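You operate a simulated robot arm through the tools that you are given. There is no shell and no other tool. Be economical: measure what you need, move in short steps, check, and stop when the job is done.

Carry out the task below with a simulated robot arm. There is one attempt and no reset: what you move stays moved.

## Task
Put things in order on the table top. At the end: the red streaked apple is in the white big bowl; the orange brush from the table top stands where the blue filter stood; the orange is in the pink plate; the blue filter from the table top stands on top of the brown square loaf; whatever was shut is shut again. Leave all else as you found it, and nothing knocked over.
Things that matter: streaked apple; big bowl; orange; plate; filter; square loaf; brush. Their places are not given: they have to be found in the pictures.

The check looks at the end state, three seconds after you hand in, the way a careful person would. Anything else that was tipped, shoved, dropped, spilled or broken makes it a failure.

## Robot
A 7-joint arm with a two-finger parallel gripper, fixed in place. Base frame: the origin is at the foot of the arm, x ahead of it, y to its left, z up; the work surface is at about z = 0. Units: m, degrees, N and s.
With the tool pointing down near the work surface it reaches from about 0.24 to 0.62 m from the base axis. Its first joint turns from -66.0 to 66.0 degrees. Payload 2.6 kg.
The tool frame sits at the grasp point between the pads (the TCP): z along the fingers, y along the line on which they close. The tips reach 0.03 m beyond it. Largest opening 0.094 m; finger width 0.028, thickness 0.01; the body of the gripper, 0.05 by 0.096 m, starts 0.055 m behind the TCP.
Orientation is that of the tool frame in the base frame, as a unit quaternion [x, y, z, w]. With the fingers straight down and closing along the base's y, the tool's x points along the base's -x, its y along +y and its z along -z.

## Interface
- The arm moves only by the tool servo_tool. Its argument "steps" is one flat list of numbers, 7 for each row, row after row: the shift along the tool's x, y, z in mm, then the turn, a rotation vector about the tool's x, y, z in degrees, then the opening in per cent of the stroke, from 0 (shut) to 100 (fully open). In form: [dx, dy, dz, rx, ry, rz, grip, dx, dy, dz, rx, ry, rz, grip, ...]. A call has 1 to 10 rows; each row shifts and turns the commanded pose from where the row before left it, along the tool's axes as they then stand. A row lasts 0.2 s, in which the tool goes at most 0.05 m and 8.6 degrees; a call with a longer step from one row to the next is refused whole, and so is a gripper value outside its range. A pose out of reach is approached as far as the arm can. The call stops where the force on the tool passes 40 N (or 10 N more than at its start, if that is more) or the arm is blocked; 0.2 s more then pass. Each finger travels about 0.072 m/s and halts on what it meets, pressing with about 31 N; the grip force reading is that of the motor and also rises with nothing between the fingers. The clock runs only during rows and for 0.2 s after the last one: add rows that do not move to give the fingers time. It gives the time, the measured TCP pose, the force on the tool (base axes), the opening and the grip force at its end, in the units of the frame above (readings bear some noise).
- Cameras (640 x 400 px; columns grow to the right, rows downward): "scene" is fixed at [0.0338, 0.4298, 0.5574]; the picture's right is [-0.78, -0.62, 0.00], its down [-0.38, 0.48, -0.79] and it looks along [0.49, -0.62, -0.61] (base axes); focal length 324 px, centre (320, 200). "wrist" rides on the gripper at [0.076, 0.014, -0.102] in the tool frame; the picture's right is [-0.18, 0.98, 0.00], its down [-0.75, -0.14, -0.64] and it looks along [-0.63, -0.12, 0.77] (tool axes); focal length 243 px, centre (320, 200).
- camera(camera): a new picture of that camera. No time passes.
- locate(camera, pixels): for up to 12 pixels [column, row] of the newest picture of that camera ("zoom" is the newest enlarged one), the place [x, y, z] in the base frame of the surface seen there, good to about 0.003 m. No time passes.
- enlarge(camera, box): a new picture of the part [left, top, right, bottom] of that camera's present view, enlarged. No time passes.
- job_done(): hands the job in; it is judged then, once.

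Keep the steps short. Do not move on a guess: measure, check each grasp and each placing, and mend mistakes. In all there are 80 turns and 54 pictures (those below and enlarged ones count). Leave the gripper open and the arm clear of the work at the hand-in unless told otherwise, and finish with a single line.

The tools are called after "Emit:" by a JSON object that holds its "name" and its "arguments". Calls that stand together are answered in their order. servo_tool: Moves the arm, as the interface text tells. Its arguments: {"type":"object","properties":{"steps":{"type":"array","items":{"type":"number"}}},"required":["steps"]} The other tools are called the same way: camera (camera) takes a picture; locate (camera, pixels) gives the place of the surface under pixels of a picture; enlarge (camera, box) takes an enlarged picture of a part of a camera's view; job_done () hands the job in.

At the start:

```text
time: 0.0
ee_pos: [0.422, 0.0605, 0.3382]
orientation: [0.0, 1.0, 0.0, 0.0]
wrist_force: [-0.1, 0.7, -0.4]
grip_width: 0.0938
grasp_force: 0.1
```

scene: 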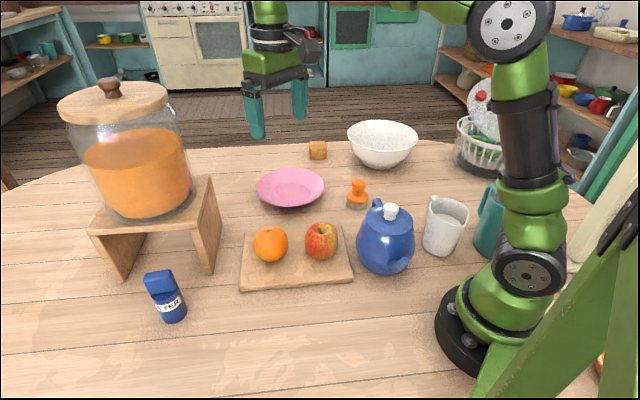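
wrist: 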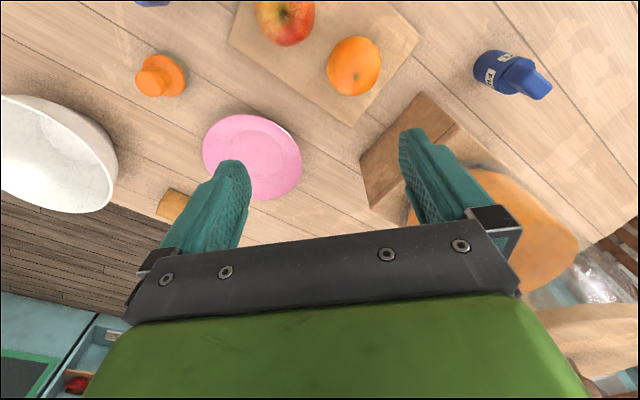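

I see the filter near (166,297), the brush near (357,194), the loaf near (318,150), the bowl near (382,143), the plate near (291,187), the orange near (270,244) and the apple near (321,241). I'll measure them all and take closer looks.

Emit:
{"name": "locate", "arguments": {"camera": "scene", "pixels": [[270, 244], [321, 241], [357, 183], [357, 205], [317, 143], [318, 156], [291, 187], [382, 155], [159, 276], [170, 312], [382, 123], [391, 207]]}}

Emit:
{"name": "enlarge", "arguments": {"camera": "scene", "box": [240, 110, 430, 230]}}

Emit:
{"name": "enlarge", "arguments": {"camera": "scene", "box": [120, 240, 230, 340]}}

Emit:
{"name": "locate", "arguments": {"camera": "wrist", "pixels": [[152, 78], [285, 14], [354, 62], [503, 72], [535, 85], [172, 205], [250, 155], [60, 155], [497, 56], [165, 62], [185, 80], [487, 72]]}}

```text
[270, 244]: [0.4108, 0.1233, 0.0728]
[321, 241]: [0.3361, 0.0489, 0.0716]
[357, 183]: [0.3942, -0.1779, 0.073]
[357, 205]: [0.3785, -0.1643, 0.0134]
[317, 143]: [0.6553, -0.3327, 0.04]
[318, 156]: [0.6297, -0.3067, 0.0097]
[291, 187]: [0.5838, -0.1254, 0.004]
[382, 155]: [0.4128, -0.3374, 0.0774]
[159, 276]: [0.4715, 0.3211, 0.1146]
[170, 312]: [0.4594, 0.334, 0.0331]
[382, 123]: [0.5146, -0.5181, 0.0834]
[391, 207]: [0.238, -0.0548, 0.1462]
```

```text
3.33 times, centred on (335, 170) of scene
```

zoom: 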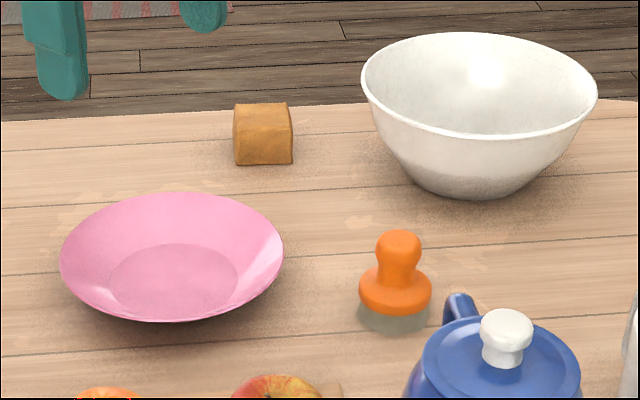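

```text
4.00 times, centred on (175, 290) of scene
```

zoom: 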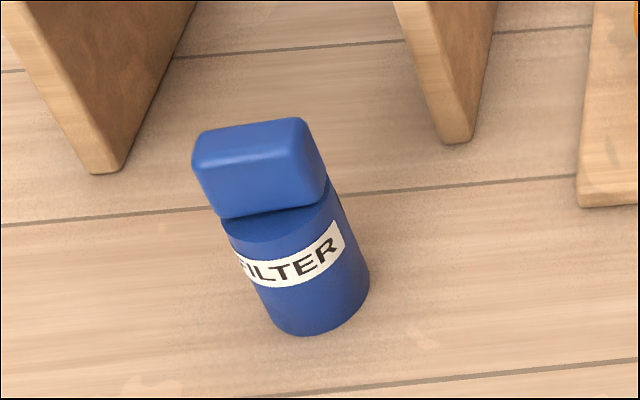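

```text
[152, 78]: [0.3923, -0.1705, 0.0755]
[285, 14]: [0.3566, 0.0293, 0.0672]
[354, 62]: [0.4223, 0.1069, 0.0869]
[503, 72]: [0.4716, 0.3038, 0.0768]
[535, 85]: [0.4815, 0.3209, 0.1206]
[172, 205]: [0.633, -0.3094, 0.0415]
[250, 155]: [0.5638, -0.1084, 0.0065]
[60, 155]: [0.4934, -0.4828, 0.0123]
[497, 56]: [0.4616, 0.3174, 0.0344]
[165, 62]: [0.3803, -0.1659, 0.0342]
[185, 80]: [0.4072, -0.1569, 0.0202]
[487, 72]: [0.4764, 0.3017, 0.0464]
```

The loaf is about 0.71 m out, so the tool will need a tilt there. I'll enlarge the filter and the loaf in the wrist view to get their shapes and orientations.

Emit:
{"name": "enlarge", "arguments": {"camera": "wrist", "box": [440, 20, 600, 120]}}

Emit:
{"name": "locate", "arguments": {"camera": "wrist", "pixels": [[425, 95], [447, 115], [370, 160], [475, 75], [520, 55], [515, 90], [550, 85], [535, 98], [507, 62], [162, 191], [187, 198], [160, 215]]}}

Emit:
{"name": "enlarge", "arguments": {"camera": "scene", "box": [294, 132, 342, 168]}}

Emit:
{"name": "locate", "arguments": {"camera": "zoom", "pixels": [[212, 135], [420, 130], [425, 230], [215, 235], [220, 350], [425, 345], [320, 180], [320, 330], [320, 230], [320, 120]]}}

```text
4.00 times, centred on (520, 70) of wrist
```

zoom: 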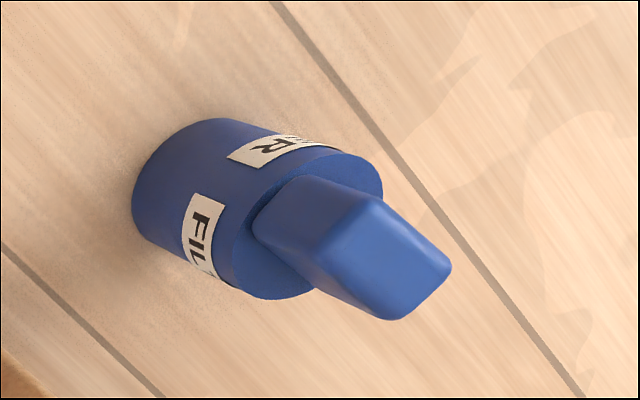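

```text
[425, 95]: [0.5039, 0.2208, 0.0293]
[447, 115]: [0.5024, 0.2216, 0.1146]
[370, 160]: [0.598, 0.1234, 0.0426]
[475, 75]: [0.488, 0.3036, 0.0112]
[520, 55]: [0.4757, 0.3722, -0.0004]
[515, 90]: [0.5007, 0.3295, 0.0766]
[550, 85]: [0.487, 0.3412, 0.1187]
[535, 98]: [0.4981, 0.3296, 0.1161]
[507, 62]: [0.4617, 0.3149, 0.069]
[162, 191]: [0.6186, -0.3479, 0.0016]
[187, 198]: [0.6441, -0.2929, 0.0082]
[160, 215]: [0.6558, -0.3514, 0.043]
```

```text
11.11 times, centred on (318, 150) of scene
```

zoom: 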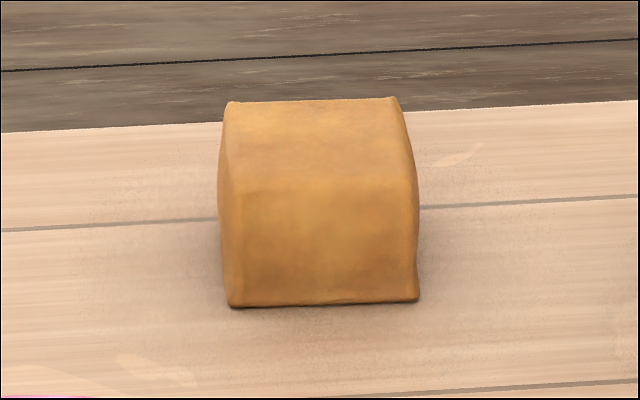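

```text
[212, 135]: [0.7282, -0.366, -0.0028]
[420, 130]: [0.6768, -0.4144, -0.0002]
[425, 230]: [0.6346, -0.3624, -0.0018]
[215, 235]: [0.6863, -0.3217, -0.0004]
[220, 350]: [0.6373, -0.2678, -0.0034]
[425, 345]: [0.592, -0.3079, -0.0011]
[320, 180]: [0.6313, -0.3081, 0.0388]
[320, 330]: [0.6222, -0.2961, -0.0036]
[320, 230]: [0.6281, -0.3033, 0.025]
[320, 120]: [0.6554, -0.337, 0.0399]
```

The loaf top is at about z = 0.04. I'll measure its top corners and bottom edges more tightly.

Emit:
{"name": "locate", "arguments": {"camera": "zoom", "pixels": [[238, 110], [390, 105], [400, 180], [245, 182], [240, 298], [408, 293], [230, 200], [410, 200], [315, 108], [320, 190], [320, 150]]}}

```text
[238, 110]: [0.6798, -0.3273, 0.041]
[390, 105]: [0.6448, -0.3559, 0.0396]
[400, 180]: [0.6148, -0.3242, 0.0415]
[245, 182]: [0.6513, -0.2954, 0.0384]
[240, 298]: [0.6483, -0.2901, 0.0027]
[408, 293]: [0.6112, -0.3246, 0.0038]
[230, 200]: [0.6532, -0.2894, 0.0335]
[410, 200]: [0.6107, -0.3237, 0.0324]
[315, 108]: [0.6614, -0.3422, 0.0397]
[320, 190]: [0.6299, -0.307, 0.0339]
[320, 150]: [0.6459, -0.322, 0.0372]
```

The loaf's centre is about (0.648, -0.326) and its top is at 0.04. The filter axis is about (0.487, 0.327). The filter must be gripped low on the body with about 60° of tilt, so that the same pose also reaches the loaf. First I'll move over toward the filter and yaw to its azimuth (34°).

Emit:
{"name": "servo_tool", "arguments": {"steps": [10.4, 38, 1.6, 0, 0, 0, 100, 10.4, 38, 1.6, 0, 0, 0, 100, 10.4, 38, 1.6, 0, 0, 0, 100, 10.4, 38, 1.6, 0, 0, 0, 100, 10.4, 38, 1.6, 0, 0, 0, 100, 0, 0, 0, 0, 0, -8.475, 100, 0, 0, 0, 0, 0, -8.475, 100, 0, 0, 0, 0, 0, -8.475, 100, 0, 0, 0, 0, 0, -8.475, 100, 0, 0, 0, 0, 0, 0, 100]}}

Emit:
{"name": "camera", "arguments": {"camera": "wrist"}}

Emit:
{"name": "locate", "arguments": {"camera": "scene", "pixels": [[112, 277], [118, 282], [205, 270], [125, 250]]}}

```text
time: 2.2
ee_pos: [0.3706, 0.2501, 0.3302]
orientation: [-0.292, 0.956, 0.0, 0.0]
wrist_force: [0.3, 0.4, -0.9]
grip_width: 0.094
grasp_force: 0.0
```

```text
47 pictures are left
```

wrist: 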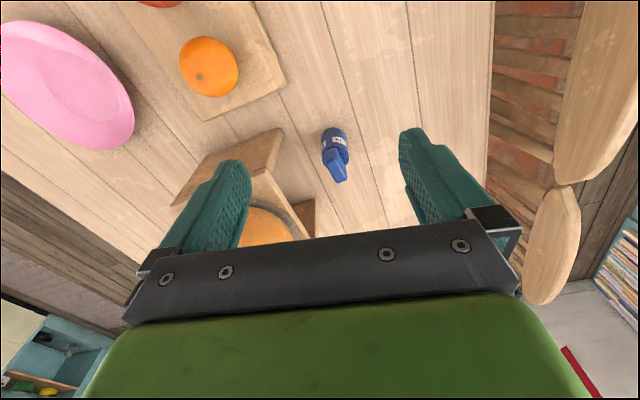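

```text
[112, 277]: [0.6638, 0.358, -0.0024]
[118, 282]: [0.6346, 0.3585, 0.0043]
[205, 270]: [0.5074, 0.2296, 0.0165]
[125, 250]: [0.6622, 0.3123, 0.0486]
```

The yaw is right and the filter sits ahead in the picture at (335,150). The far stand leg is 0.15 m beyond it. I'll refine the filter's axis in an enlarged view.

Emit:
{"name": "enlarge", "arguments": {"camera": "wrist", "box": [295, 115, 375, 195]}}

```text
5.00 times, centred on (335, 155) of wrist
```

zoom: 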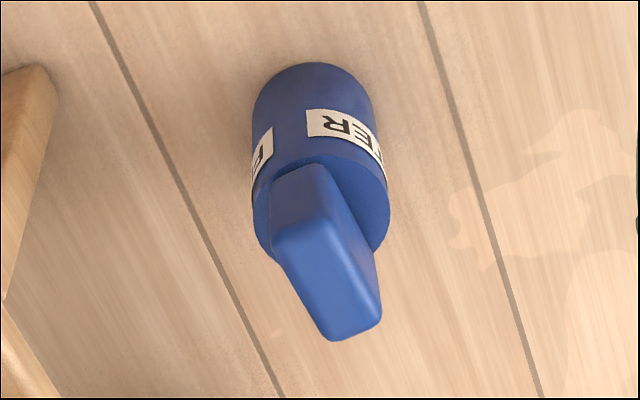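

Emit:
{"name": "locate", "arguments": {"camera": "zoom", "pixels": [[256, 110], [371, 110], [312, 66], [252, 200], [388, 200], [320, 155], [259, 235], [383, 235], [275, 245], [285, 240], [375, 300], [345, 225]]}}

```text
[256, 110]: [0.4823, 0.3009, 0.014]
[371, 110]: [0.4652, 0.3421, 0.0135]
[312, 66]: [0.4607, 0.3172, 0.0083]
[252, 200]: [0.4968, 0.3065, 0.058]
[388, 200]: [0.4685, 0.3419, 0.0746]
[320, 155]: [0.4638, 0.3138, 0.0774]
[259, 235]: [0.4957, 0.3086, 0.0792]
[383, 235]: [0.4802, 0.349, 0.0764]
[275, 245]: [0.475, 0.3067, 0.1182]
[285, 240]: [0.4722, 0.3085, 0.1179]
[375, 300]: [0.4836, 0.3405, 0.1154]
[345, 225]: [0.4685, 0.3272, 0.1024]
```

The filter axis is about (0.484, 0.327), the body radius about 0.025 and its rim at z 0.077. Next I'll tilt the tool 60° outward in place.

Emit:
{"name": "servo_tool", "arguments": {"steps": [0, 0, 0, 0, -7.5, 0, 100, 0, 0, 0, 0, -7.5, 0, 100, 0, 0, 0, 0, -7.5, 0, 100, 0, 0, 0, 0, -7.5, 0, 100, 0, 0, 0, 0, -7.5, 0, 100, 0, 0, 0, 0, -7.5, 0, 100, 0, 0, 0, 0, -7.5, 0, 100, 0, 0, 0, 0, -7.5, 0, 100, 0, 0, 0, 0, 0, 0, 100]}}

Emit:
{"name": "camera", "arguments": {"camera": "scene"}}

```text
time: 4.2
ee_pos: [0.3707, 0.249, 0.3316]
orientation: [-0.251, 0.828, 0.145, 0.479]
wrist_force: [0.8, -0.4, 0.8]
grip_width: 0.0941
grasp_force: 0.1
```

```text
45 pictures are left
```

scene: 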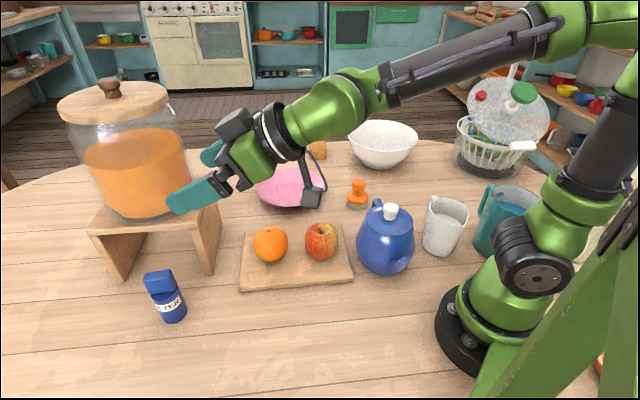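

The tilt is right: the tool points outward, with the camera box hanging beneath it. I'll descend to a pre-grasp 0.10 m behind the filter along the tool axis.

Emit:
{"name": "servo_tool", "arguments": {"steps": [35, 0, 30.1, 0, 0, 0, 100, 35, 0, 30.1, 0, 0, 0, 100, 35, 0, 30.1, 0, 0, 0, 100, 35, 0, 30.1, 0, 0, 0, 100, 35, 0, 30.1, 0, 0, 0, 100, 0, 0, 0, 0, 0, 0, 100]}}

Emit:
{"name": "camera", "arguments": {"camera": "wrist"}}

Emit:
{"name": "camera", "arguments": {"camera": "scene"}}

```text
time: 5.6
ee_pos: [0.4059, 0.2725, 0.1025]
orientation: [-0.252, 0.828, 0.146, 0.478]
wrist_force: [0.1, 1.0, -0.2]
grip_width: 0.0939
grasp_force: 0.1
```

```text
44 pictures are left
```

wrist: 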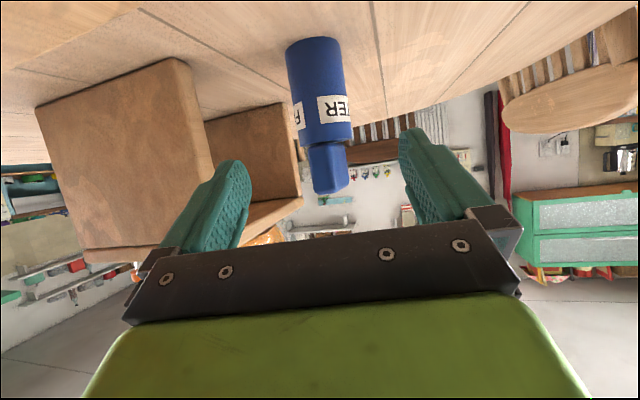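

```text
43 pictures are left
```

scene: 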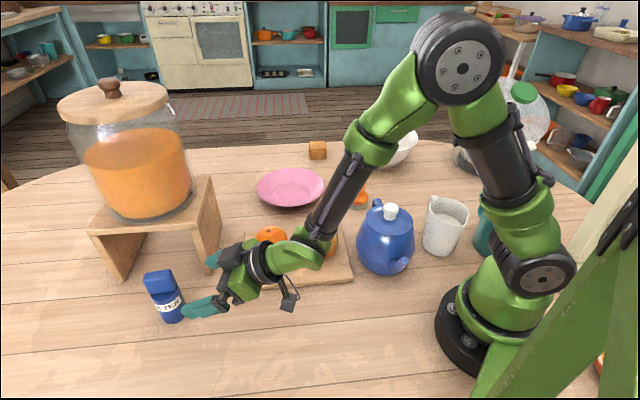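

Everything is aligned. I'll advance 99 mm along the tool axis onto the filter body.

Emit:
{"name": "servo_tool", "arguments": {"steps": [-0.5, 0, 20, 0, 0, 0, 100, -0.5, 0, 20, 0, 0, 0, 100, -0.5, 0, 20, 0, 0, 0, 100, -0.5, 0, 20, 0, 0, 0, 100, -0.4, 0, 19, 0, 0, 0, 100, 0, 0, 0, 0, 0, 0, 100]}}

Emit:
{"name": "camera", "arguments": {"camera": "wrist"}}

Emit:
{"name": "enlarge", "arguments": {"camera": "scene", "box": [110, 220, 310, 345]}}

```text
time: 7.0
ee_pos: [0.4779, 0.3216, 0.0567]
orientation: [-0.252, 0.829, 0.145, 0.478]
wrist_force: [0.4, -0.6, 0.5]
grip_width: 0.094
grasp_force: 0.1
```

```text
42 pictures are left
```

wrist: 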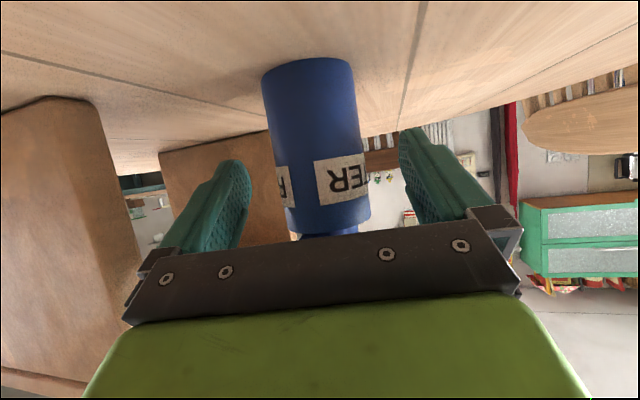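

```text
3.20 times, centred on (210, 282) of scene
```

zoom: 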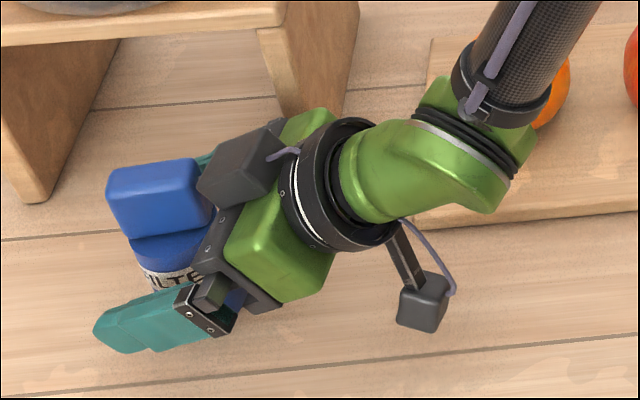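

The filter is between the fingers and nothing is touching (force is near zero). I'll close the gripper.

Emit:
{"name": "servo_tool", "arguments": {"steps": [0, 0, 0, 0, 0, 0, 60, 0, 0, 0, 0, 0, 0, 40, 0, 0, 0, 0, 0, 0, 0, 0, 0, 0, 0, 0, 0, 0, 0, 0, 0, 0, 0, 0, 0]}}

```text
time: 8.2
ee_pos: [0.4778, 0.3214, 0.0556]
orientation: [-0.252, 0.829, 0.145, 0.478]
wrist_force: [0.6, 0.3, 0.9]
grip_width: 0.0536
grasp_force: 30.7
```

It's gripped at 53.6 mm with 31 N. I'll lift it straight up by 160 mm.

Emit:
{"name": "servo_tool", "arguments": {"steps": [-17.3, 0, -10, 0, 0, 0, 0, -34.6, 0, -20, 0, 0, 0, 0, -34.6, 0, -20, 0, 0, 0, 0, -34.6, 0, -20, 0, 0, 0, 0, -17.3, 0, -10, 0, 0, 0, 0, 0, 0, 0, 0, 0, 0, 0]}}

Emit:
{"name": "camera", "arguments": {"camera": "scene"}}

```text
time: 9.6
ee_pos: [0.4774, 0.3213, 0.2172]
orientation: [-0.252, 0.829, 0.145, 0.478]
wrist_force: [0.3, 0.4, -1.8]
grip_width: 0.0533
grasp_force: 31.2
```

```text
40 pictures are left
```

scene: 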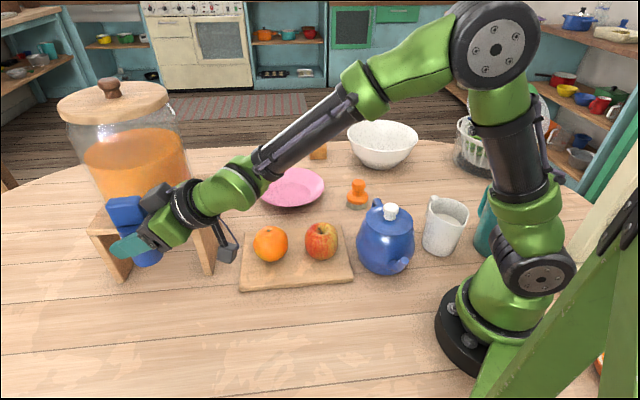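

The filter is held upright and clear of the stand. I'll draw it back along the radius and raise it before swinging across.

Emit:
{"name": "servo_tool", "arguments": {"steps": [1.5, 0, -44, 0, 0, 0, 0, 1.5, 0, -44, 0, 0, 0, 0, 1.5, 0, -44, 0, 0, 0, 0, 1.5, 0, -44, 0, 0, 0, 0, 0, 0, 0, 0, 0, 0, 0]}}

```text
time: 10.8
ee_pos: [0.3489, 0.2341, 0.2991]
orientation: [-0.252, 0.829, 0.146, 0.478]
wrist_force: [-0.1, 0.7, -1.2]
grip_width: 0.0533
grasp_force: 30.7
```

Now I'll swing 60.6° about the base axis to the loaf's azimuth, keeping the tilt.

Emit:
{"name": "servo_tool", "arguments": {"steps": [1.18, -44.4, -2.03, 5.248, 0, 3.03, 0, 1.18, -44.4, -2.03, 5.248, 0, 3.03, 0, 1.18, -44.4, -2.03, 5.248, 0, 3.03, 0, 1.18, -44.4, -2.03, 5.248, 0, 3.03, 0, 1.18, -44.4, -2.03, 5.248, 0, 3.03, 0, 1.18, -44.4, -2.03, 5.248, 0, 3.03, 0, 1.18, -44.4, -2.03, 5.248, 0, 3.03, 0, 1.18, -44.4, -2.03, 5.248, 0, 3.03, 0, 1.18, -44.4, -2.03, 5.248, 0, 3.03, 0, 1.18, -44.4, -2.03, 5.248, 0, 3.03, 0]}}

Emit:
{"name": "camera", "arguments": {"camera": "wrist"}}

Emit:
{"name": "camera", "arguments": {"camera": "scene"}}

```text
time: 13.0
ee_pos: [0.3756, -0.1895, 0.2968]
orientation: [0.201, 0.843, -0.115, 0.486]
wrist_force: [-0.8, -1.0, -0.3]
grip_width: 0.0
grasp_force: 30.9
```

```text
39 pictures are left
```

wrist: 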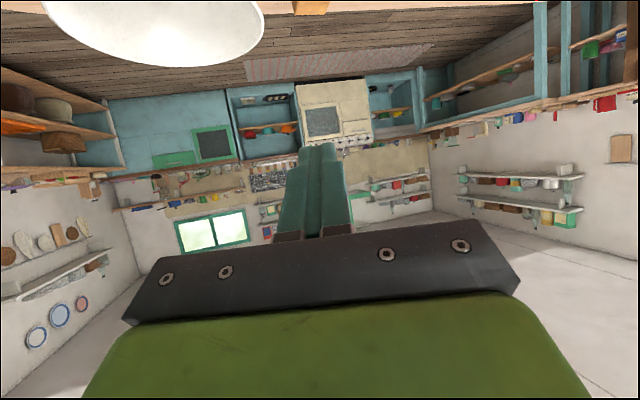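

```text
38 pictures are left
```

scene: 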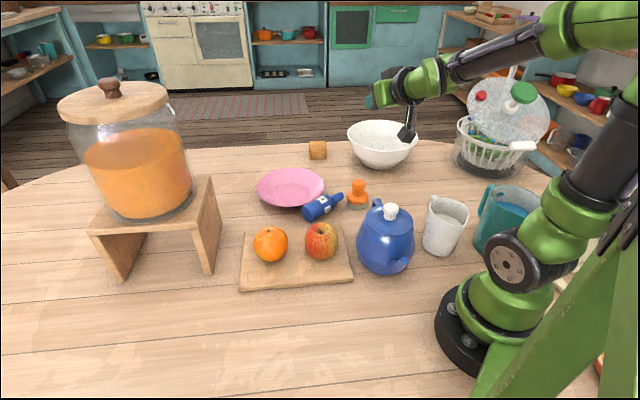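

The filter slipped out during the swing and is lying on the table near (322,207). I'll check it and its neighbours closely, then mend this.

Emit:
{"name": "enlarge", "arguments": {"camera": "scene", "box": [250, 150, 410, 250]}}

Emit:
{"name": "locate", "arguments": {"camera": "zoom", "pixels": [[225, 235], [255, 230], [285, 228], [320, 210], [340, 185], [365, 180], [290, 200], [265, 265], [165, 150], [430, 130], [430, 215], [310, 195]]}}

```text
4.00 times, centred on (330, 200) of scene
```

zoom: 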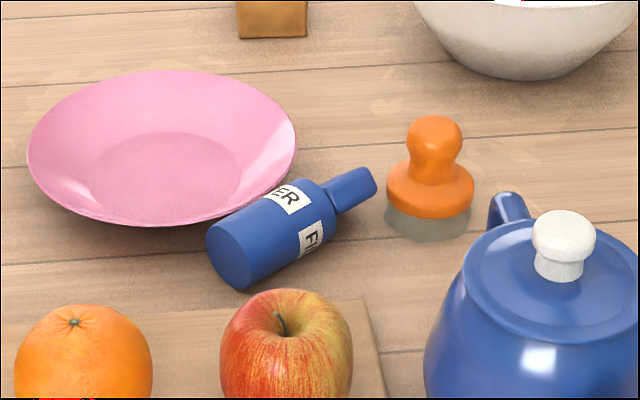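

```text
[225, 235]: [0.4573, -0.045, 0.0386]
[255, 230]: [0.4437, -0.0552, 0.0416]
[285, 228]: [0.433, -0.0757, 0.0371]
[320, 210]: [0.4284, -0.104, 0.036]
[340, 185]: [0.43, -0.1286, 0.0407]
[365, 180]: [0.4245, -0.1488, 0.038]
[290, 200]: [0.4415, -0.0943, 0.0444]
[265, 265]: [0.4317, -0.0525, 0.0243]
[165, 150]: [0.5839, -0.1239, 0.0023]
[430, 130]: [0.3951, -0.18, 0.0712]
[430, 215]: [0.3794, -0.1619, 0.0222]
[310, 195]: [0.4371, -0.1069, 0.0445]
```

The plate, brush and apple haven't moved; only the filter fell. It lies at about (0.44, -0.09) with its head toward -y. I'll bring the tool upright, open the gripper and move for an overhead look.

Emit:
{"name": "servo_tool", "arguments": {"steps": [0, 0, 0, 0, 8.57, 0, 20, 0, 0, 0, 0, 8.57, 0, 40, 0, 0, 0, 0, 8.57, 0, 60, 0, 0, 0, 0, 8.57, 0, 80, 0, 0, 0, 0, 8.57, 0, 80, 0, 0, 0, 0, 8.57, 0, 80, 0, 0, 0, 0, 8.57, 0, 80, 21.3, 37.8, 0, 0, 0, 0, 80, 21.3, 37.8, 0, 0, 0, 0, 80, 21.3, 37.8, 0, 0, 0, 0, 80]}}

Emit:
{"name": "camera", "arguments": {"camera": "wrist"}}

```text
time: 15.2
ee_pos: [0.3706, -0.0586, 0.2993]
orientation: [0.232, 0.973, 0.0, 0.0]
wrist_force: [0.0, 0.0, -0.5]
grip_width: 0.0751
grasp_force: 0.0
```

```text
36 pictures are left
```

wrist: 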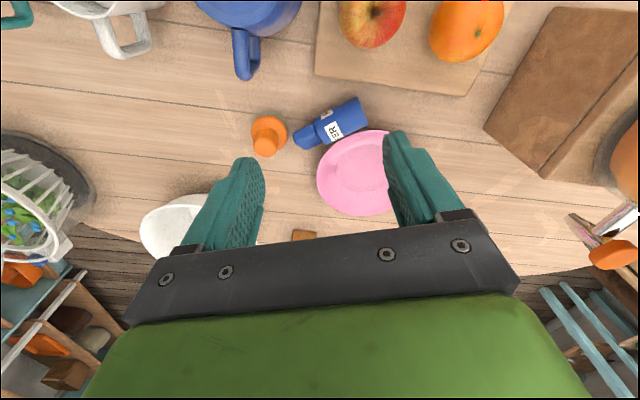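

Emit:
{"name": "enlarge", "arguments": {"camera": "wrist", "box": [240, 80, 400, 180]}}

Emit:
{"name": "locate", "arguments": {"camera": "zoom", "pixels": [[320, 120], [345, 190], [470, 70], [505, 150], [400, 140], [420, 200], [500, 190], [225, 240], [290, 170], [310, 260], [440, 115], [370, 240]]}}

```text
4.00 times, centred on (320, 130) of wrist
```

zoom: 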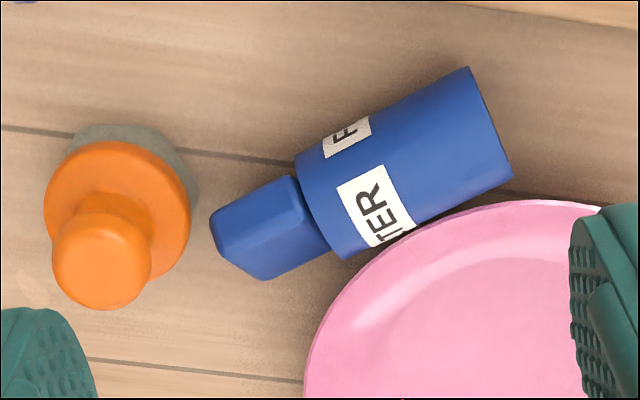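

```text
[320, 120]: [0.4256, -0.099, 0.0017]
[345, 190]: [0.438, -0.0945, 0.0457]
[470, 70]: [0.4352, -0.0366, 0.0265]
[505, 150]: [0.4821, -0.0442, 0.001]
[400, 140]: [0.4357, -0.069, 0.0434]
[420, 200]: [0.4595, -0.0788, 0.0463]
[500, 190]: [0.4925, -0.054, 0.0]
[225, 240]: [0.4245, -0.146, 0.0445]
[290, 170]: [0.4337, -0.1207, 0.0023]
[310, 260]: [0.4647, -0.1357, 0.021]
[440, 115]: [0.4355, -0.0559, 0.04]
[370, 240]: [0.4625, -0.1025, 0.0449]
```

I'll trace the crown of the lying body to get its axis line and height.

Emit:
{"name": "locate", "arguments": {"camera": "zoom", "pixels": [[330, 200], [330, 225], [337, 240], [400, 160], [410, 180], [420, 215], [470, 100], [480, 130], [492, 160], [500, 175], [265, 215], [215, 215]]}}

```text
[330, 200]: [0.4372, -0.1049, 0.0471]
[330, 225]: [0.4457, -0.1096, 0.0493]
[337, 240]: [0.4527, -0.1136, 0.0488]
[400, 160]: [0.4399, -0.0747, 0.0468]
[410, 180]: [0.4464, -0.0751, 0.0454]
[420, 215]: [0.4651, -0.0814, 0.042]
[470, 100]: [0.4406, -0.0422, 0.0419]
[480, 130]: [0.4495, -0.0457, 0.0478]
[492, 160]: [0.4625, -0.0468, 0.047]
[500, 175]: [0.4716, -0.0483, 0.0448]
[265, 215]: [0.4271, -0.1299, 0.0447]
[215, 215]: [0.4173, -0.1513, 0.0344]
```

The lying body's axis runs from about (0.456,-0.042) to (0.445,-0.113), only a few millimetres from the plate rim. I need to see the head and the rim better before choosing a grip, so I'll bring the camera closer.

Emit:
{"name": "servo_tool", "arguments": {"steps": [-18.3, -0.8, 40, 0, 0, 0, 80, -18.3, -0.8, 40, 0, 0, 0, 80, -18.3, -0.8, 40, 0, 0, 0, 80, 0, 0, 0, 0, 0, 0, 80]}}

Emit:
{"name": "enlarge", "arguments": {"camera": "wrist", "box": [220, 50, 420, 175]}}

```text
time: 16.2
ee_pos: [0.4186, -0.0862, 0.1778]
orientation: [0.232, 0.973, 0.0, 0.0]
wrist_force: [-1.0, 0.3, 0.5]
grip_width: 0.0752
grasp_force: 0.1
```

```text
3.20 times, centred on (320, 112) of wrist
```

zoom: 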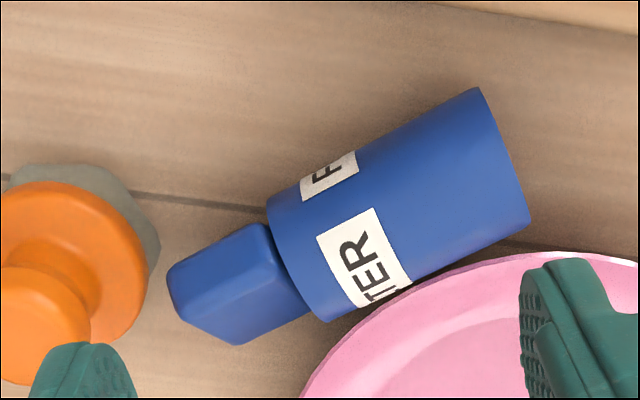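

Emit:
{"name": "locate", "arguments": {"camera": "zoom", "pixels": [[268, 230], [300, 280], [175, 285], [235, 338], [215, 300], [305, 305], [365, 315], [330, 370], [450, 270], [260, 232], [200, 255], [380, 180]]}}

Emit:
{"name": "locate", "arguments": {"camera": "zoom", "pixels": [[275, 215], [290, 240], [310, 290], [325, 310], [480, 100], [495, 150], [510, 200], [522, 215], [390, 140], [420, 210], [150, 230], [440, 25]]}}

```text
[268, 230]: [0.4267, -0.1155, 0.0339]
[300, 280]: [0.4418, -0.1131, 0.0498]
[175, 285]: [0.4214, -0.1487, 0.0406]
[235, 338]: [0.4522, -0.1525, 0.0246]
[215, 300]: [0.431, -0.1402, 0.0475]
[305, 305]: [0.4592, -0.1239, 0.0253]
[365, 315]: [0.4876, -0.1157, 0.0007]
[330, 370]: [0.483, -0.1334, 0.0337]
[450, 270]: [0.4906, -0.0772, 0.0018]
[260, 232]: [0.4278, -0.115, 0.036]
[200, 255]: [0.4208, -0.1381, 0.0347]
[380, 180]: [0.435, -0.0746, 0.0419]
```

```text
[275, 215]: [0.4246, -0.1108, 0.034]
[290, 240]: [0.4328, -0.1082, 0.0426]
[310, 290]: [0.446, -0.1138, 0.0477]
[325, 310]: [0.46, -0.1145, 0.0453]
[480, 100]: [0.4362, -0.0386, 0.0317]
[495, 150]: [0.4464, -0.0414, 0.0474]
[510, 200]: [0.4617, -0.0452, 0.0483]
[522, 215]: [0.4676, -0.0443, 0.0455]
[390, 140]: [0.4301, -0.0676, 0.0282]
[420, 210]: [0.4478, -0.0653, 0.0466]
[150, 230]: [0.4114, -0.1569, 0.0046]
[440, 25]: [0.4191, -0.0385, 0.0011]
```

The rim is too close for a finger on the plate side. The base end of the body can be rolled away (−x) by pushing its upper flank with closed fingers kept above the rim (z ≈ 0.034). I'll close the gripper and yaw first.

Emit:
{"name": "servo_tool", "arguments": {"steps": [0, 0, 0, 0, 0, 8.53, 50, 0, 0, 0, 0, 0, 8.53, 20, 0, 0, 0, 0, 0, 8.53, 0, 0, 0, 0, 0, 0, 8.53, 0, 0, 0, 0, 0, 0, 8.53, 0, 0, 0, 0, 0, 0, 8.53, 0, 0, 0, 0, 0, 0, 0, 0]}}

Emit:
{"name": "enlarge", "arguments": {"camera": "scene", "box": [230, 150, 390, 250]}}

Emit:
{"name": "locate", "arguments": {"camera": "zoom", "pixels": [[105, 155], [375, 155], [240, 72], [240, 225], [320, 215], [340, 205], [360, 190], [375, 300], [455, 300], [245, 80], [300, 222], [110, 160]]}}

```text
time: 17.8
ee_pos: [0.4177, -0.0848, 0.1777]
orientation: [0.629, 0.777, 0.001, -0.001]
wrist_force: [-0.2, -1.1, -0.1]
grip_width: 0.0
grasp_force: 30.9
```

```text
4.00 times, centred on (310, 200) of scene
```

zoom: 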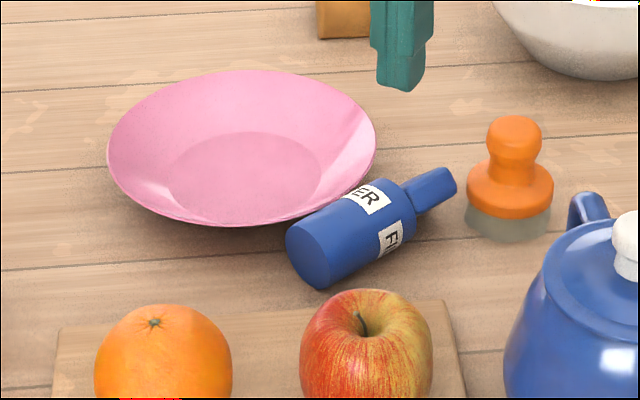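

```text
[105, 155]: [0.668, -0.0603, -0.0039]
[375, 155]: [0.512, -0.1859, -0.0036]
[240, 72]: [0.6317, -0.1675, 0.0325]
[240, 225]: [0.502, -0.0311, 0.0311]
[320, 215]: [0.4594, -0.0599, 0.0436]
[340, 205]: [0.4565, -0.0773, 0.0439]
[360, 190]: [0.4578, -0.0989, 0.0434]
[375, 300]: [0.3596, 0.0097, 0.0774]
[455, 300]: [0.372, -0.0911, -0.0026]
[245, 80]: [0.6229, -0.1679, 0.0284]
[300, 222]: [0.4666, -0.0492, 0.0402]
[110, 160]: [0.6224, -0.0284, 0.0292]
```

The plate's rim circle is centred at (0.567,-0.099), radius 0.092, z 0.033. I'll position the closed fingers beside the base end at (0.495,-0.052), staying above the rim.

Emit:
{"name": "servo_tool", "arguments": {"steps": [8, 41.2, 0, 0, 0, 0, 0, 8, 41.2, 0, 0, 0, 0, 0, 0, 0, 39, 0, 0, 0, 0, 0, 0, 39, 0, 0, 0, 0, 0, 0, 20, 0, 0, 0, 0, 0, 0, 0, 0, 0, 0, 0]}}

Emit:
{"name": "enlarge", "arguments": {"camera": "scene", "box": [230, 150, 390, 250]}}

```text
time: 19.2
ee_pos: [0.4963, -0.0509, 0.0802]
orientation: [0.629, 0.778, 0.0, 0.0]
wrist_force: [-0.2, 0.2, 0.8]
grip_width: 0.0
grasp_force: 30.6
```

```text
4.00 times, centred on (310, 200) of scene
```

zoom: 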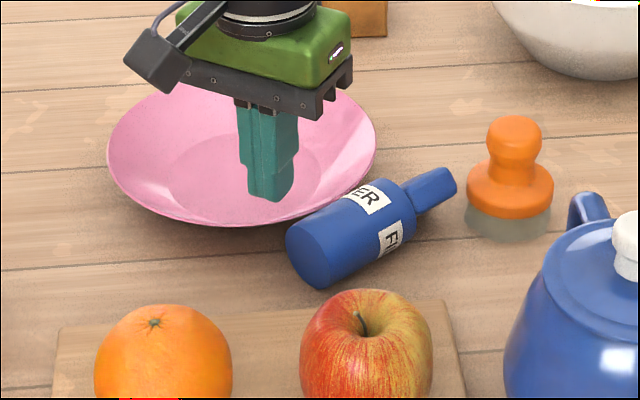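

The fingers are well placed above the plate edge. I'll lower 11 mm (tip at 0.039) and push 32 mm toward −x in small steps.

Emit:
{"name": "servo_tool", "arguments": {"steps": [0, 0, 11, 0, 0, 0, 0, 1.2, -5.9, 0, 0, 0, 0, 0, 1.2, -5.9, 0, 0, 0, 0, 0, 1.2, -5.9, 0, 0, 0, 0, 0, 1.2, -5.9, 0, 0, 0, 0, 0, 1.2, -5.9, 0, 0, 0, 0, 0, 0, 0, 0, 0, 0, 0, 0]}}

Emit:
{"name": "enlarge", "arguments": {"camera": "scene", "box": [230, 150, 390, 250]}}

```text
time: 20.8
ee_pos: [0.4649, -0.0534, 0.0697]
orientation: [0.628, 0.778, 0.0, 0.0]
wrist_force: [0.7, -1.3, 0.4]
grip_width: 0.0002
grasp_force: 30.4
```

```text
4.00 times, centred on (310, 200) of scene
```

zoom: 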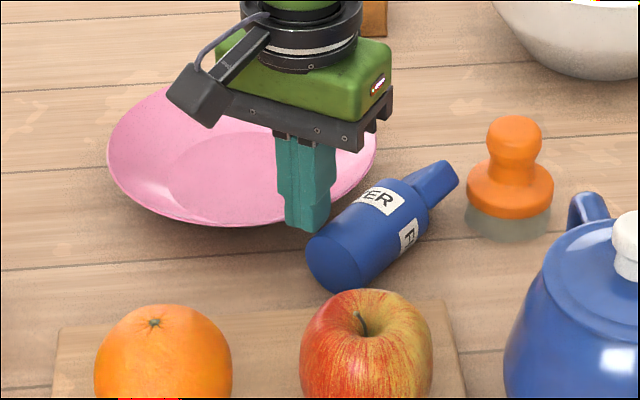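

It works: the filter is rolling and swivelling away from the plate. I'll push another 18 mm, then back off and look.

Emit:
{"name": "servo_tool", "arguments": {"steps": [1.2, -5.9, 0, 0, 0, 0, 0, 1.2, -5.9, 0, 0, 0, 0, 0, 1.2, -5.9, 0, 0, 0, 0, 0, 0, 0, 0, 0, 0, 0, 0, -1.2, 5.9, 0, 0, 0, 0, 0, 0, 10, -40, 0, 0, 0, 0, 0, 0, -40, 0, 0, 0, 40, 0, 0, -40, 0, 0, 0, 80, 40, 0, 0, 0, 0, 0, 80]}}

Emit:
{"name": "camera", "arguments": {"camera": "wrist"}}

Emit:
{"name": "enlarge", "arguments": {"camera": "scene", "box": [230, 150, 390, 250]}}

```text
time: 22.8
ee_pos: [0.456, -0.0119, 0.1922]
orientation: [0.629, 0.777, 0.0, 0.0]
wrist_force: [0.6, -0.1, 0.8]
grip_width: 0.0752
grasp_force: 0.0
```

```text
30 pictures are left
```

wrist: 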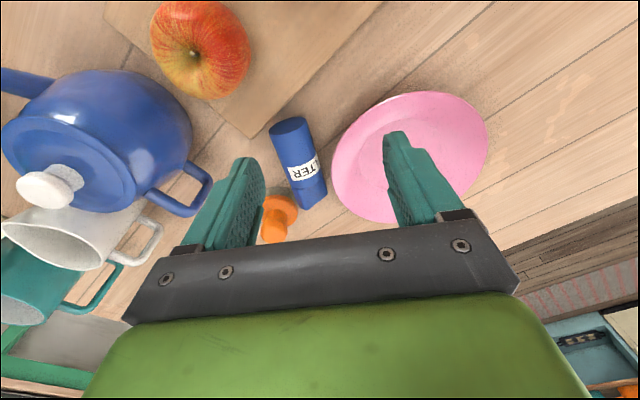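

```text
4.00 times, centred on (310, 200) of scene
```

zoom: 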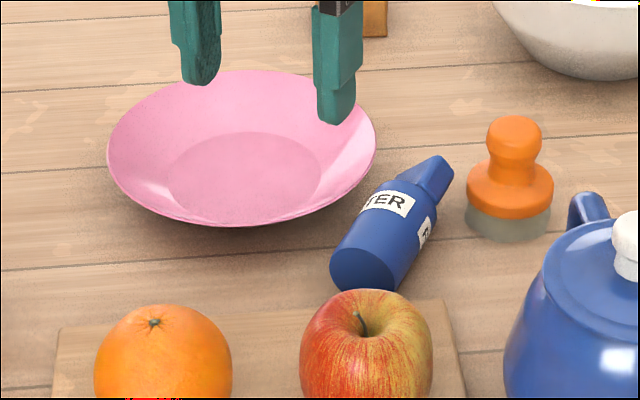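

The filter is now clear of the plate and upset nothing. I'll measure it again.

Emit:
{"name": "enlarge", "arguments": {"camera": "wrist", "box": [240, 105, 368, 217]}}

Emit:
{"name": "locate", "arguments": {"camera": "wrist", "pixels": [[271, 133], [285, 127], [300, 125], [309, 126], [289, 190], [299, 186], [312, 182], [322, 178], [305, 205], [252, 135], [334, 170], [270, 215]]}}

```text
3.57 times, centred on (304, 161) of wrist
```

zoom: 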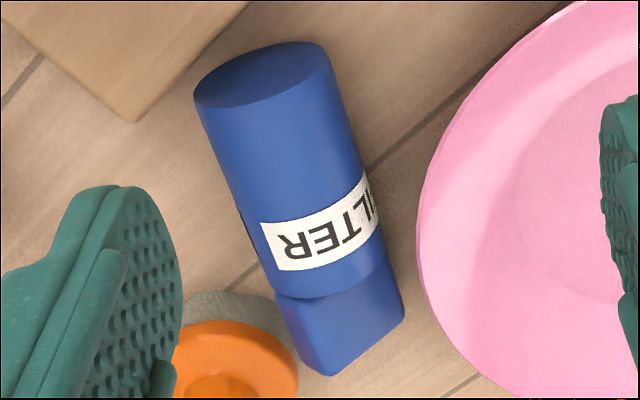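

```text
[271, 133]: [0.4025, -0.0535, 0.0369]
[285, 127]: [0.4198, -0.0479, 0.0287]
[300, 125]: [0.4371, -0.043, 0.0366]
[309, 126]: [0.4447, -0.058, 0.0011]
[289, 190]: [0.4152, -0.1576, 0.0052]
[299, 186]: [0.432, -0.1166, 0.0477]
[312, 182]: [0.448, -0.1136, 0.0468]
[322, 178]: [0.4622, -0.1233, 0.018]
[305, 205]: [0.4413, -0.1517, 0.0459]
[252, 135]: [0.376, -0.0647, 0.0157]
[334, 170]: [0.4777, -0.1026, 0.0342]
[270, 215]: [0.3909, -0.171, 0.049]
```

The filter axis now runs from about (0.420,-0.046) toward (0.440,-0.115). The plate-side gap near the shoulder is only about 11 mm, so I'll roll the whole body another ~12 mm away with closed fingers at mid-body.

Emit:
{"name": "servo_tool", "arguments": {"steps": [-39.5, 2.8, 0, 0, 0, 0, 40, -39.5, 2.8, 0, 0, 0, 0, 0, 0, 0, 41, 0, 0, 0, 0, 0, 0, 41, 0, 0, 0, 0, 0, 0, 41, 0, 0, 0, 0, 0, 0, 0, 0, 0, 0, 0, 1.2, -5.9, 0, 0, 0, 0, 0, 1.2, -5.9, 0, 0, 0, 0, 0, 1.2, -5.9, 0, 0, 0, 0, 0, 1.2, -5.9, 0, 0, 0, 0, 0]}}

Emit:
{"name": "servo_tool", "arguments": {"steps": [0.5, -2.5, 0, 0, 0, 0, 0, 0, 0, 0, 0, 0, 0, 0, -1.2, 5.9, 0, 0, 0, 0, 0, 0, 5, -40, 0, 0, 0, 0, 0, 0, -40, 0, 0, 0, 30, 40, 0, -40, 0, 0, 0, 66, 40, 0, 0, 0, 0, 0, 66]}}

Emit:
{"name": "camera", "arguments": {"camera": "wrist"}}

```text
time: 25.0
ee_pos: [0.452, -0.0861, 0.0673]
orientation: [0.629, 0.777, 0.001, 0.0]
wrist_force: [2.6, 1.1, 2.4]
grip_width: 0.0
grasp_force: 31.4
```

```text
refused: row 6 steps farther than a row can; nothing moved
```

```text
27 pictures are left
```

wrist: 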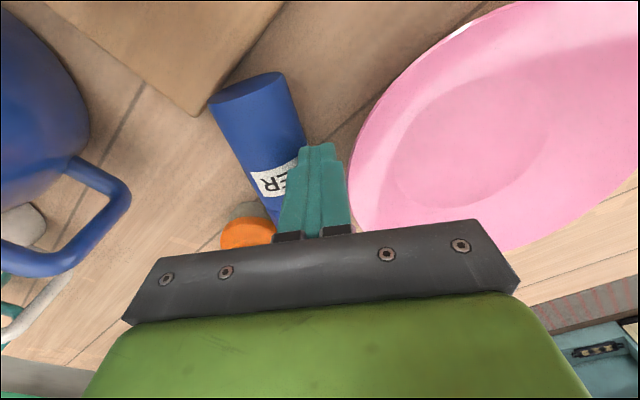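

The push reached x = 0.452; the second call was refused because one row was too long. I'll back off and raise the arm to look again.

Emit:
{"name": "servo_tool", "arguments": {"steps": [-1.2, 5.9, 0, 0, 0, 0, 0, 0, 0, -40, 0, 0, 0, 0, 0, 0, -40, 0, 0, 0, 30, 0, 0, -40, 0, 0, 0, 66, 40, 0, 0, 0, 0, 0, 66, 40, 0, 0, 0, 0, 0, 66, 0, 0, 0, 0, 0, 0, 66]}}

Emit:
{"name": "enlarge", "arguments": {"camera": "wrist", "box": [210, 90, 370, 230]}}

```text
time: 26.6
ee_pos: [0.4415, -0.0072, 0.1858]
orientation: [0.63, 0.777, -0.001, 0.0]
wrist_force: [-0.3, 0.2, 1.2]
grip_width: 0.0621
grasp_force: 0.1
```

```text
2.86 times, centred on (290, 160) of wrist
```

zoom: 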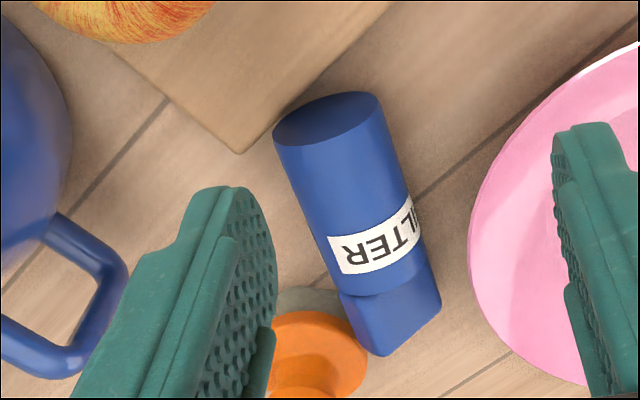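

Emit:
{"name": "locate", "arguments": {"camera": "zoom", "pixels": [[278, 140], [330, 120], [378, 100], [325, 145], [345, 142], [365, 135], [350, 285], [375, 280], [400, 275], [420, 260], [385, 352], [238, 150]]}}

Emit:
{"name": "locate", "arguments": {"camera": "zoom", "pixels": [[310, 200], [340, 200], [370, 190], [395, 180], [345, 298], [438, 305], [432, 265], [380, 320], [410, 310], [330, 300], [472, 230], [340, 130]]}}

```text
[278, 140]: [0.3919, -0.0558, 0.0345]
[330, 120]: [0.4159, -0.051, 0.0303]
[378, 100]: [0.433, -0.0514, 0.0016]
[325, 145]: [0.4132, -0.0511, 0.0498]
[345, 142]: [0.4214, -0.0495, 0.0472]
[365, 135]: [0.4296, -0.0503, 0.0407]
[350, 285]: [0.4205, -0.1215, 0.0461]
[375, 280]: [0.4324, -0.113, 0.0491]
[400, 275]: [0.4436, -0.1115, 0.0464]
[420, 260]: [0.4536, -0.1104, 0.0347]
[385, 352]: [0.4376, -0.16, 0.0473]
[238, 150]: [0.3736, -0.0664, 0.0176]
```

```text
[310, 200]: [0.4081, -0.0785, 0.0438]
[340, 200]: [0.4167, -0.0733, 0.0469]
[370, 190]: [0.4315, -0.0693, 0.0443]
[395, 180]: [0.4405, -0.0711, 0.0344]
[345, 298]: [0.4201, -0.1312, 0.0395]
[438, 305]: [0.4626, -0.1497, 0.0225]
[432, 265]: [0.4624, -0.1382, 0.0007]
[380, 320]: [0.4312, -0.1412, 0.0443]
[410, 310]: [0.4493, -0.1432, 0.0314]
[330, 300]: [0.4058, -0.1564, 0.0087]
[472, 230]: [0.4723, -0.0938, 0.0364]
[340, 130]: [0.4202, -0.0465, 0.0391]
```

The axis is now base (0.415,-0.0495) with direction (0.277,-0.961), and the rim is 7 mm clear of a finger. I'll yaw to match, lean 15° and move above the body with a 62 mm opening.

Emit:
{"name": "servo_tool", "arguments": {"steps": [0, 0, 0, 0, 0, -4.1, 66, 0, 0, 0, 0, 7.5, 0, 66, 0, 0, 0, 0, 7.5, 0, 66, -31.7, -12.4, 21.1, 0, 0, 0, 66, -31.7, -12.4, 21.1, 0, 0, 0, 66, -31.7, -12.4, 21.1, 0, 0, 0, 66, 0, 0, 0, 0, 0, 0, 66]}}

Emit:
{"name": "camera", "arguments": {"camera": "wrist"}}

Emit:
{"name": "enlarge", "arguments": {"camera": "scene", "box": [260, 140, 420, 260]}}

```text
time: 28.2
ee_pos: [0.4269, -0.0924, 0.1003]
orientation: [0.595, 0.793, 0.078, -0.105]
wrist_force: [0.2, 0.3, -0.1]
grip_width: 0.062
grasp_force: 0.0
```

```text
25 pictures are left
```

wrist: 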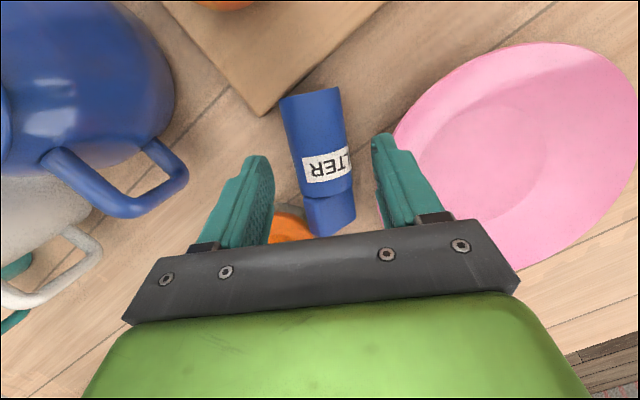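

```text
3.33 times, centred on (340, 200) of scene
```

zoom: 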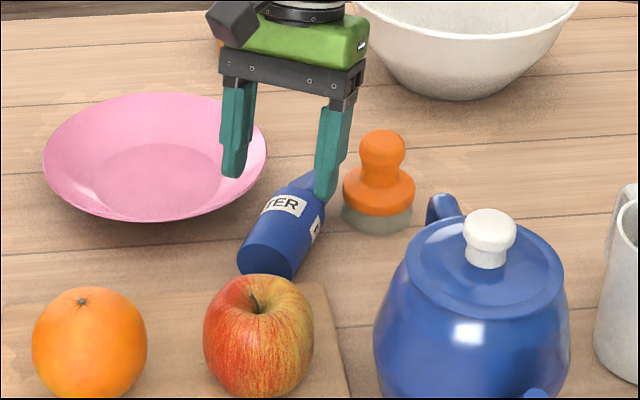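

It lines up and both fingers have room. I'll lower vertically by 63 mm to z ≈ 0.037.

Emit:
{"name": "servo_tool", "arguments": {"steps": [-5.5, 0, 20.5, 0, 0, 0, 66, -5.5, 0, 20.5, 0, 0, 0, 66, -2.8, 0, 10.3, 0, 0, 0, 66, -2.6, 0, 9.8, 0, 0, 0, 66, 0, 0, 0, 0, 0, 0, 66]}}

Emit:
{"name": "enlarge", "arguments": {"camera": "scene", "box": [260, 140, 420, 260]}}

```text
time: 29.4
ee_pos: [0.4267, -0.0904, 0.0379]
orientation: [0.596, 0.792, 0.079, -0.105]
wrist_force: [-1.8, 0.6, 6.0]
grip_width: 0.0608
grasp_force: 0.1
```

```text
3.33 times, centred on (340, 200) of scene
```

zoom: 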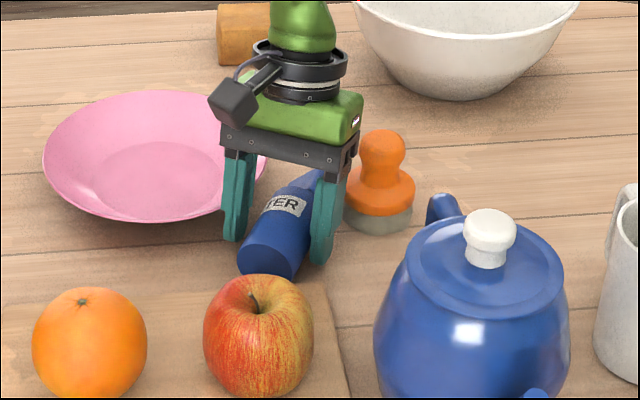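

There's 6 N of upward force: the plate-side finger is touching the rim lightly. I'll rise 8 mm, shift 3 mm away from the plate and narrow the opening.

Emit:
{"name": "servo_tool", "arguments": {"steps": [2.1, 0, -7.7, 0, 0, 0, 66, 0, -3, 0, 0, 0, 0, 60, 0, 0, 0, 0, 0, 0, 60]}}

Emit:
{"name": "enlarge", "arguments": {"camera": "scene", "box": [270, 150, 370, 230]}}

```text
time: 30.2
ee_pos: [0.4243, -0.0931, 0.0455]
orientation: [0.596, 0.793, 0.078, -0.104]
wrist_force: [-0.3, 0.9, -0.4]
grip_width: 0.0563
grasp_force: 0.1
```

```text
5.00 times, centred on (320, 190) of scene
```

zoom: 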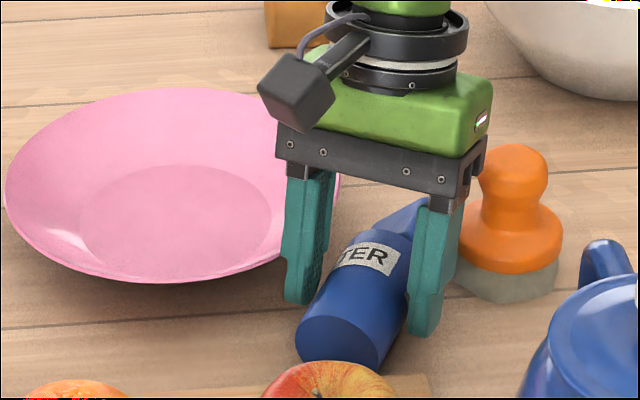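

There's no contact now. I'll lower 7 mm, then close.

Emit:
{"name": "servo_tool", "arguments": {"steps": [-1, 0, 3.4, 0, 0, 0, 60, -0.8, 0, 3.4, 0, 0, 0, 60, 0, 0, 0, 0, 0, 0, 60]}}

```text
time: 31.0
ee_pos: [0.4242, -0.093, 0.0379]
orientation: [0.595, 0.793, 0.078, -0.105]
wrist_force: [-0.1, 0.0, -0.6]
grip_width: 0.0565
grasp_force: 0.0
```

No contact force. I'll close on the body.

Emit:
{"name": "servo_tool", "arguments": {"steps": [0, 0, 0, 0, 0, 0, 45, 0, 0, 0, 0, 0, 0, 20, 0, 0, 0, 0, 0, 0, 0, 0, 0, 0, 0, 0, 0, 0]}}

Emit:
{"name": "enlarge", "arguments": {"camera": "scene", "box": [270, 150, 370, 230]}}

```text
time: 32.0
ee_pos: [0.4241, -0.0932, 0.0399]
orientation: [0.595, 0.793, 0.078, -0.103]
wrist_force: [-1.1, -0.7, 14.5]
grip_width: 0.0482
grasp_force: 31.3
```

```text
5.00 times, centred on (320, 190) of scene
```

zoom: 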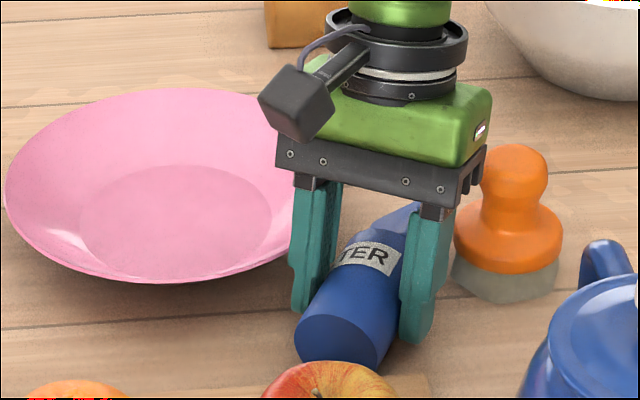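

The width of 48 mm and 14 N of upward push show the pads only meet the upper flank of the lying body, which is a poor grip. It also explains the earlier slip: the pads hold only near the TCP. The brush must leave anyway and blocks the better grip on the filter's head, so I'll release, rise, straighten the tool and do the brush first.

Emit:
{"name": "servo_tool", "arguments": {"steps": [0, 0, 0, 0, 0, 0, 58, 0, 0, 0, 0, 0, 0, 58, 5.2, 0, -19.3, 0, 0, 0, 58, 10.4, 0, -38.6, 0, 0, 0, 58, 10.4, 0, -38.6, 0, 0, 0, 58, 0, 0, 0, 0, -7.5, 0, 70, 0, 0, 0, 0, -7.5, 0, 80, 0, 0, -40, 0, 0, 0, 80, 0, 0, 0, 0, 0, 0, 80]}}

Emit:
{"name": "servo_tool", "arguments": {"steps": [0, 0, 0, 0, 0, -8.5, 80, 0, 0, 0, 0, 0, -8.5, 80, 0, 0, 0, 0, 0, -8.5, 80, 0, 0, 0, 0, 0, -8.5, 80, 0, 0, 0, 0, 0, -8.5, 80, 0, 0, 0, 0, 0, -8.5, 80, 0, 0, 0, 0, 0, -8.5, 80, 0, 0, 0, 0, 0, -8.5, 80, 0, 0, 0, 0, 0, -8.5, 80, 0, 0, 0, 0, 0, -8.5, 80]}}

Emit:
{"name": "camera", "arguments": {"camera": "wrist"}}

```text
time: 34.0
ee_pos: [0.4228, -0.0924, 0.1786]
orientation: [0.6, 0.8, -0.001, 0.001]
wrist_force: [0.0, 0.5, -0.2]
grip_width: 0.0753
grasp_force: 0.0
```

```text
time: 36.2
ee_pos: [0.4248, -0.0949, 0.1782]
orientation: [-0.099, 0.995, 0.0, 0.001]
wrist_force: [0.3, 0.2, 0.6]
grip_width: 0.0752
grasp_force: 0.0
```

```text
20 pictures are left
```

wrist: 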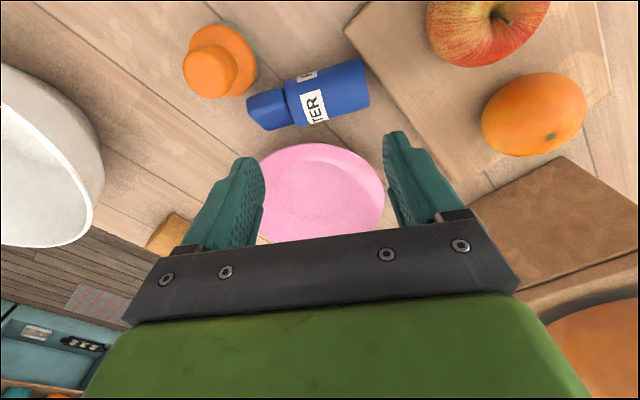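

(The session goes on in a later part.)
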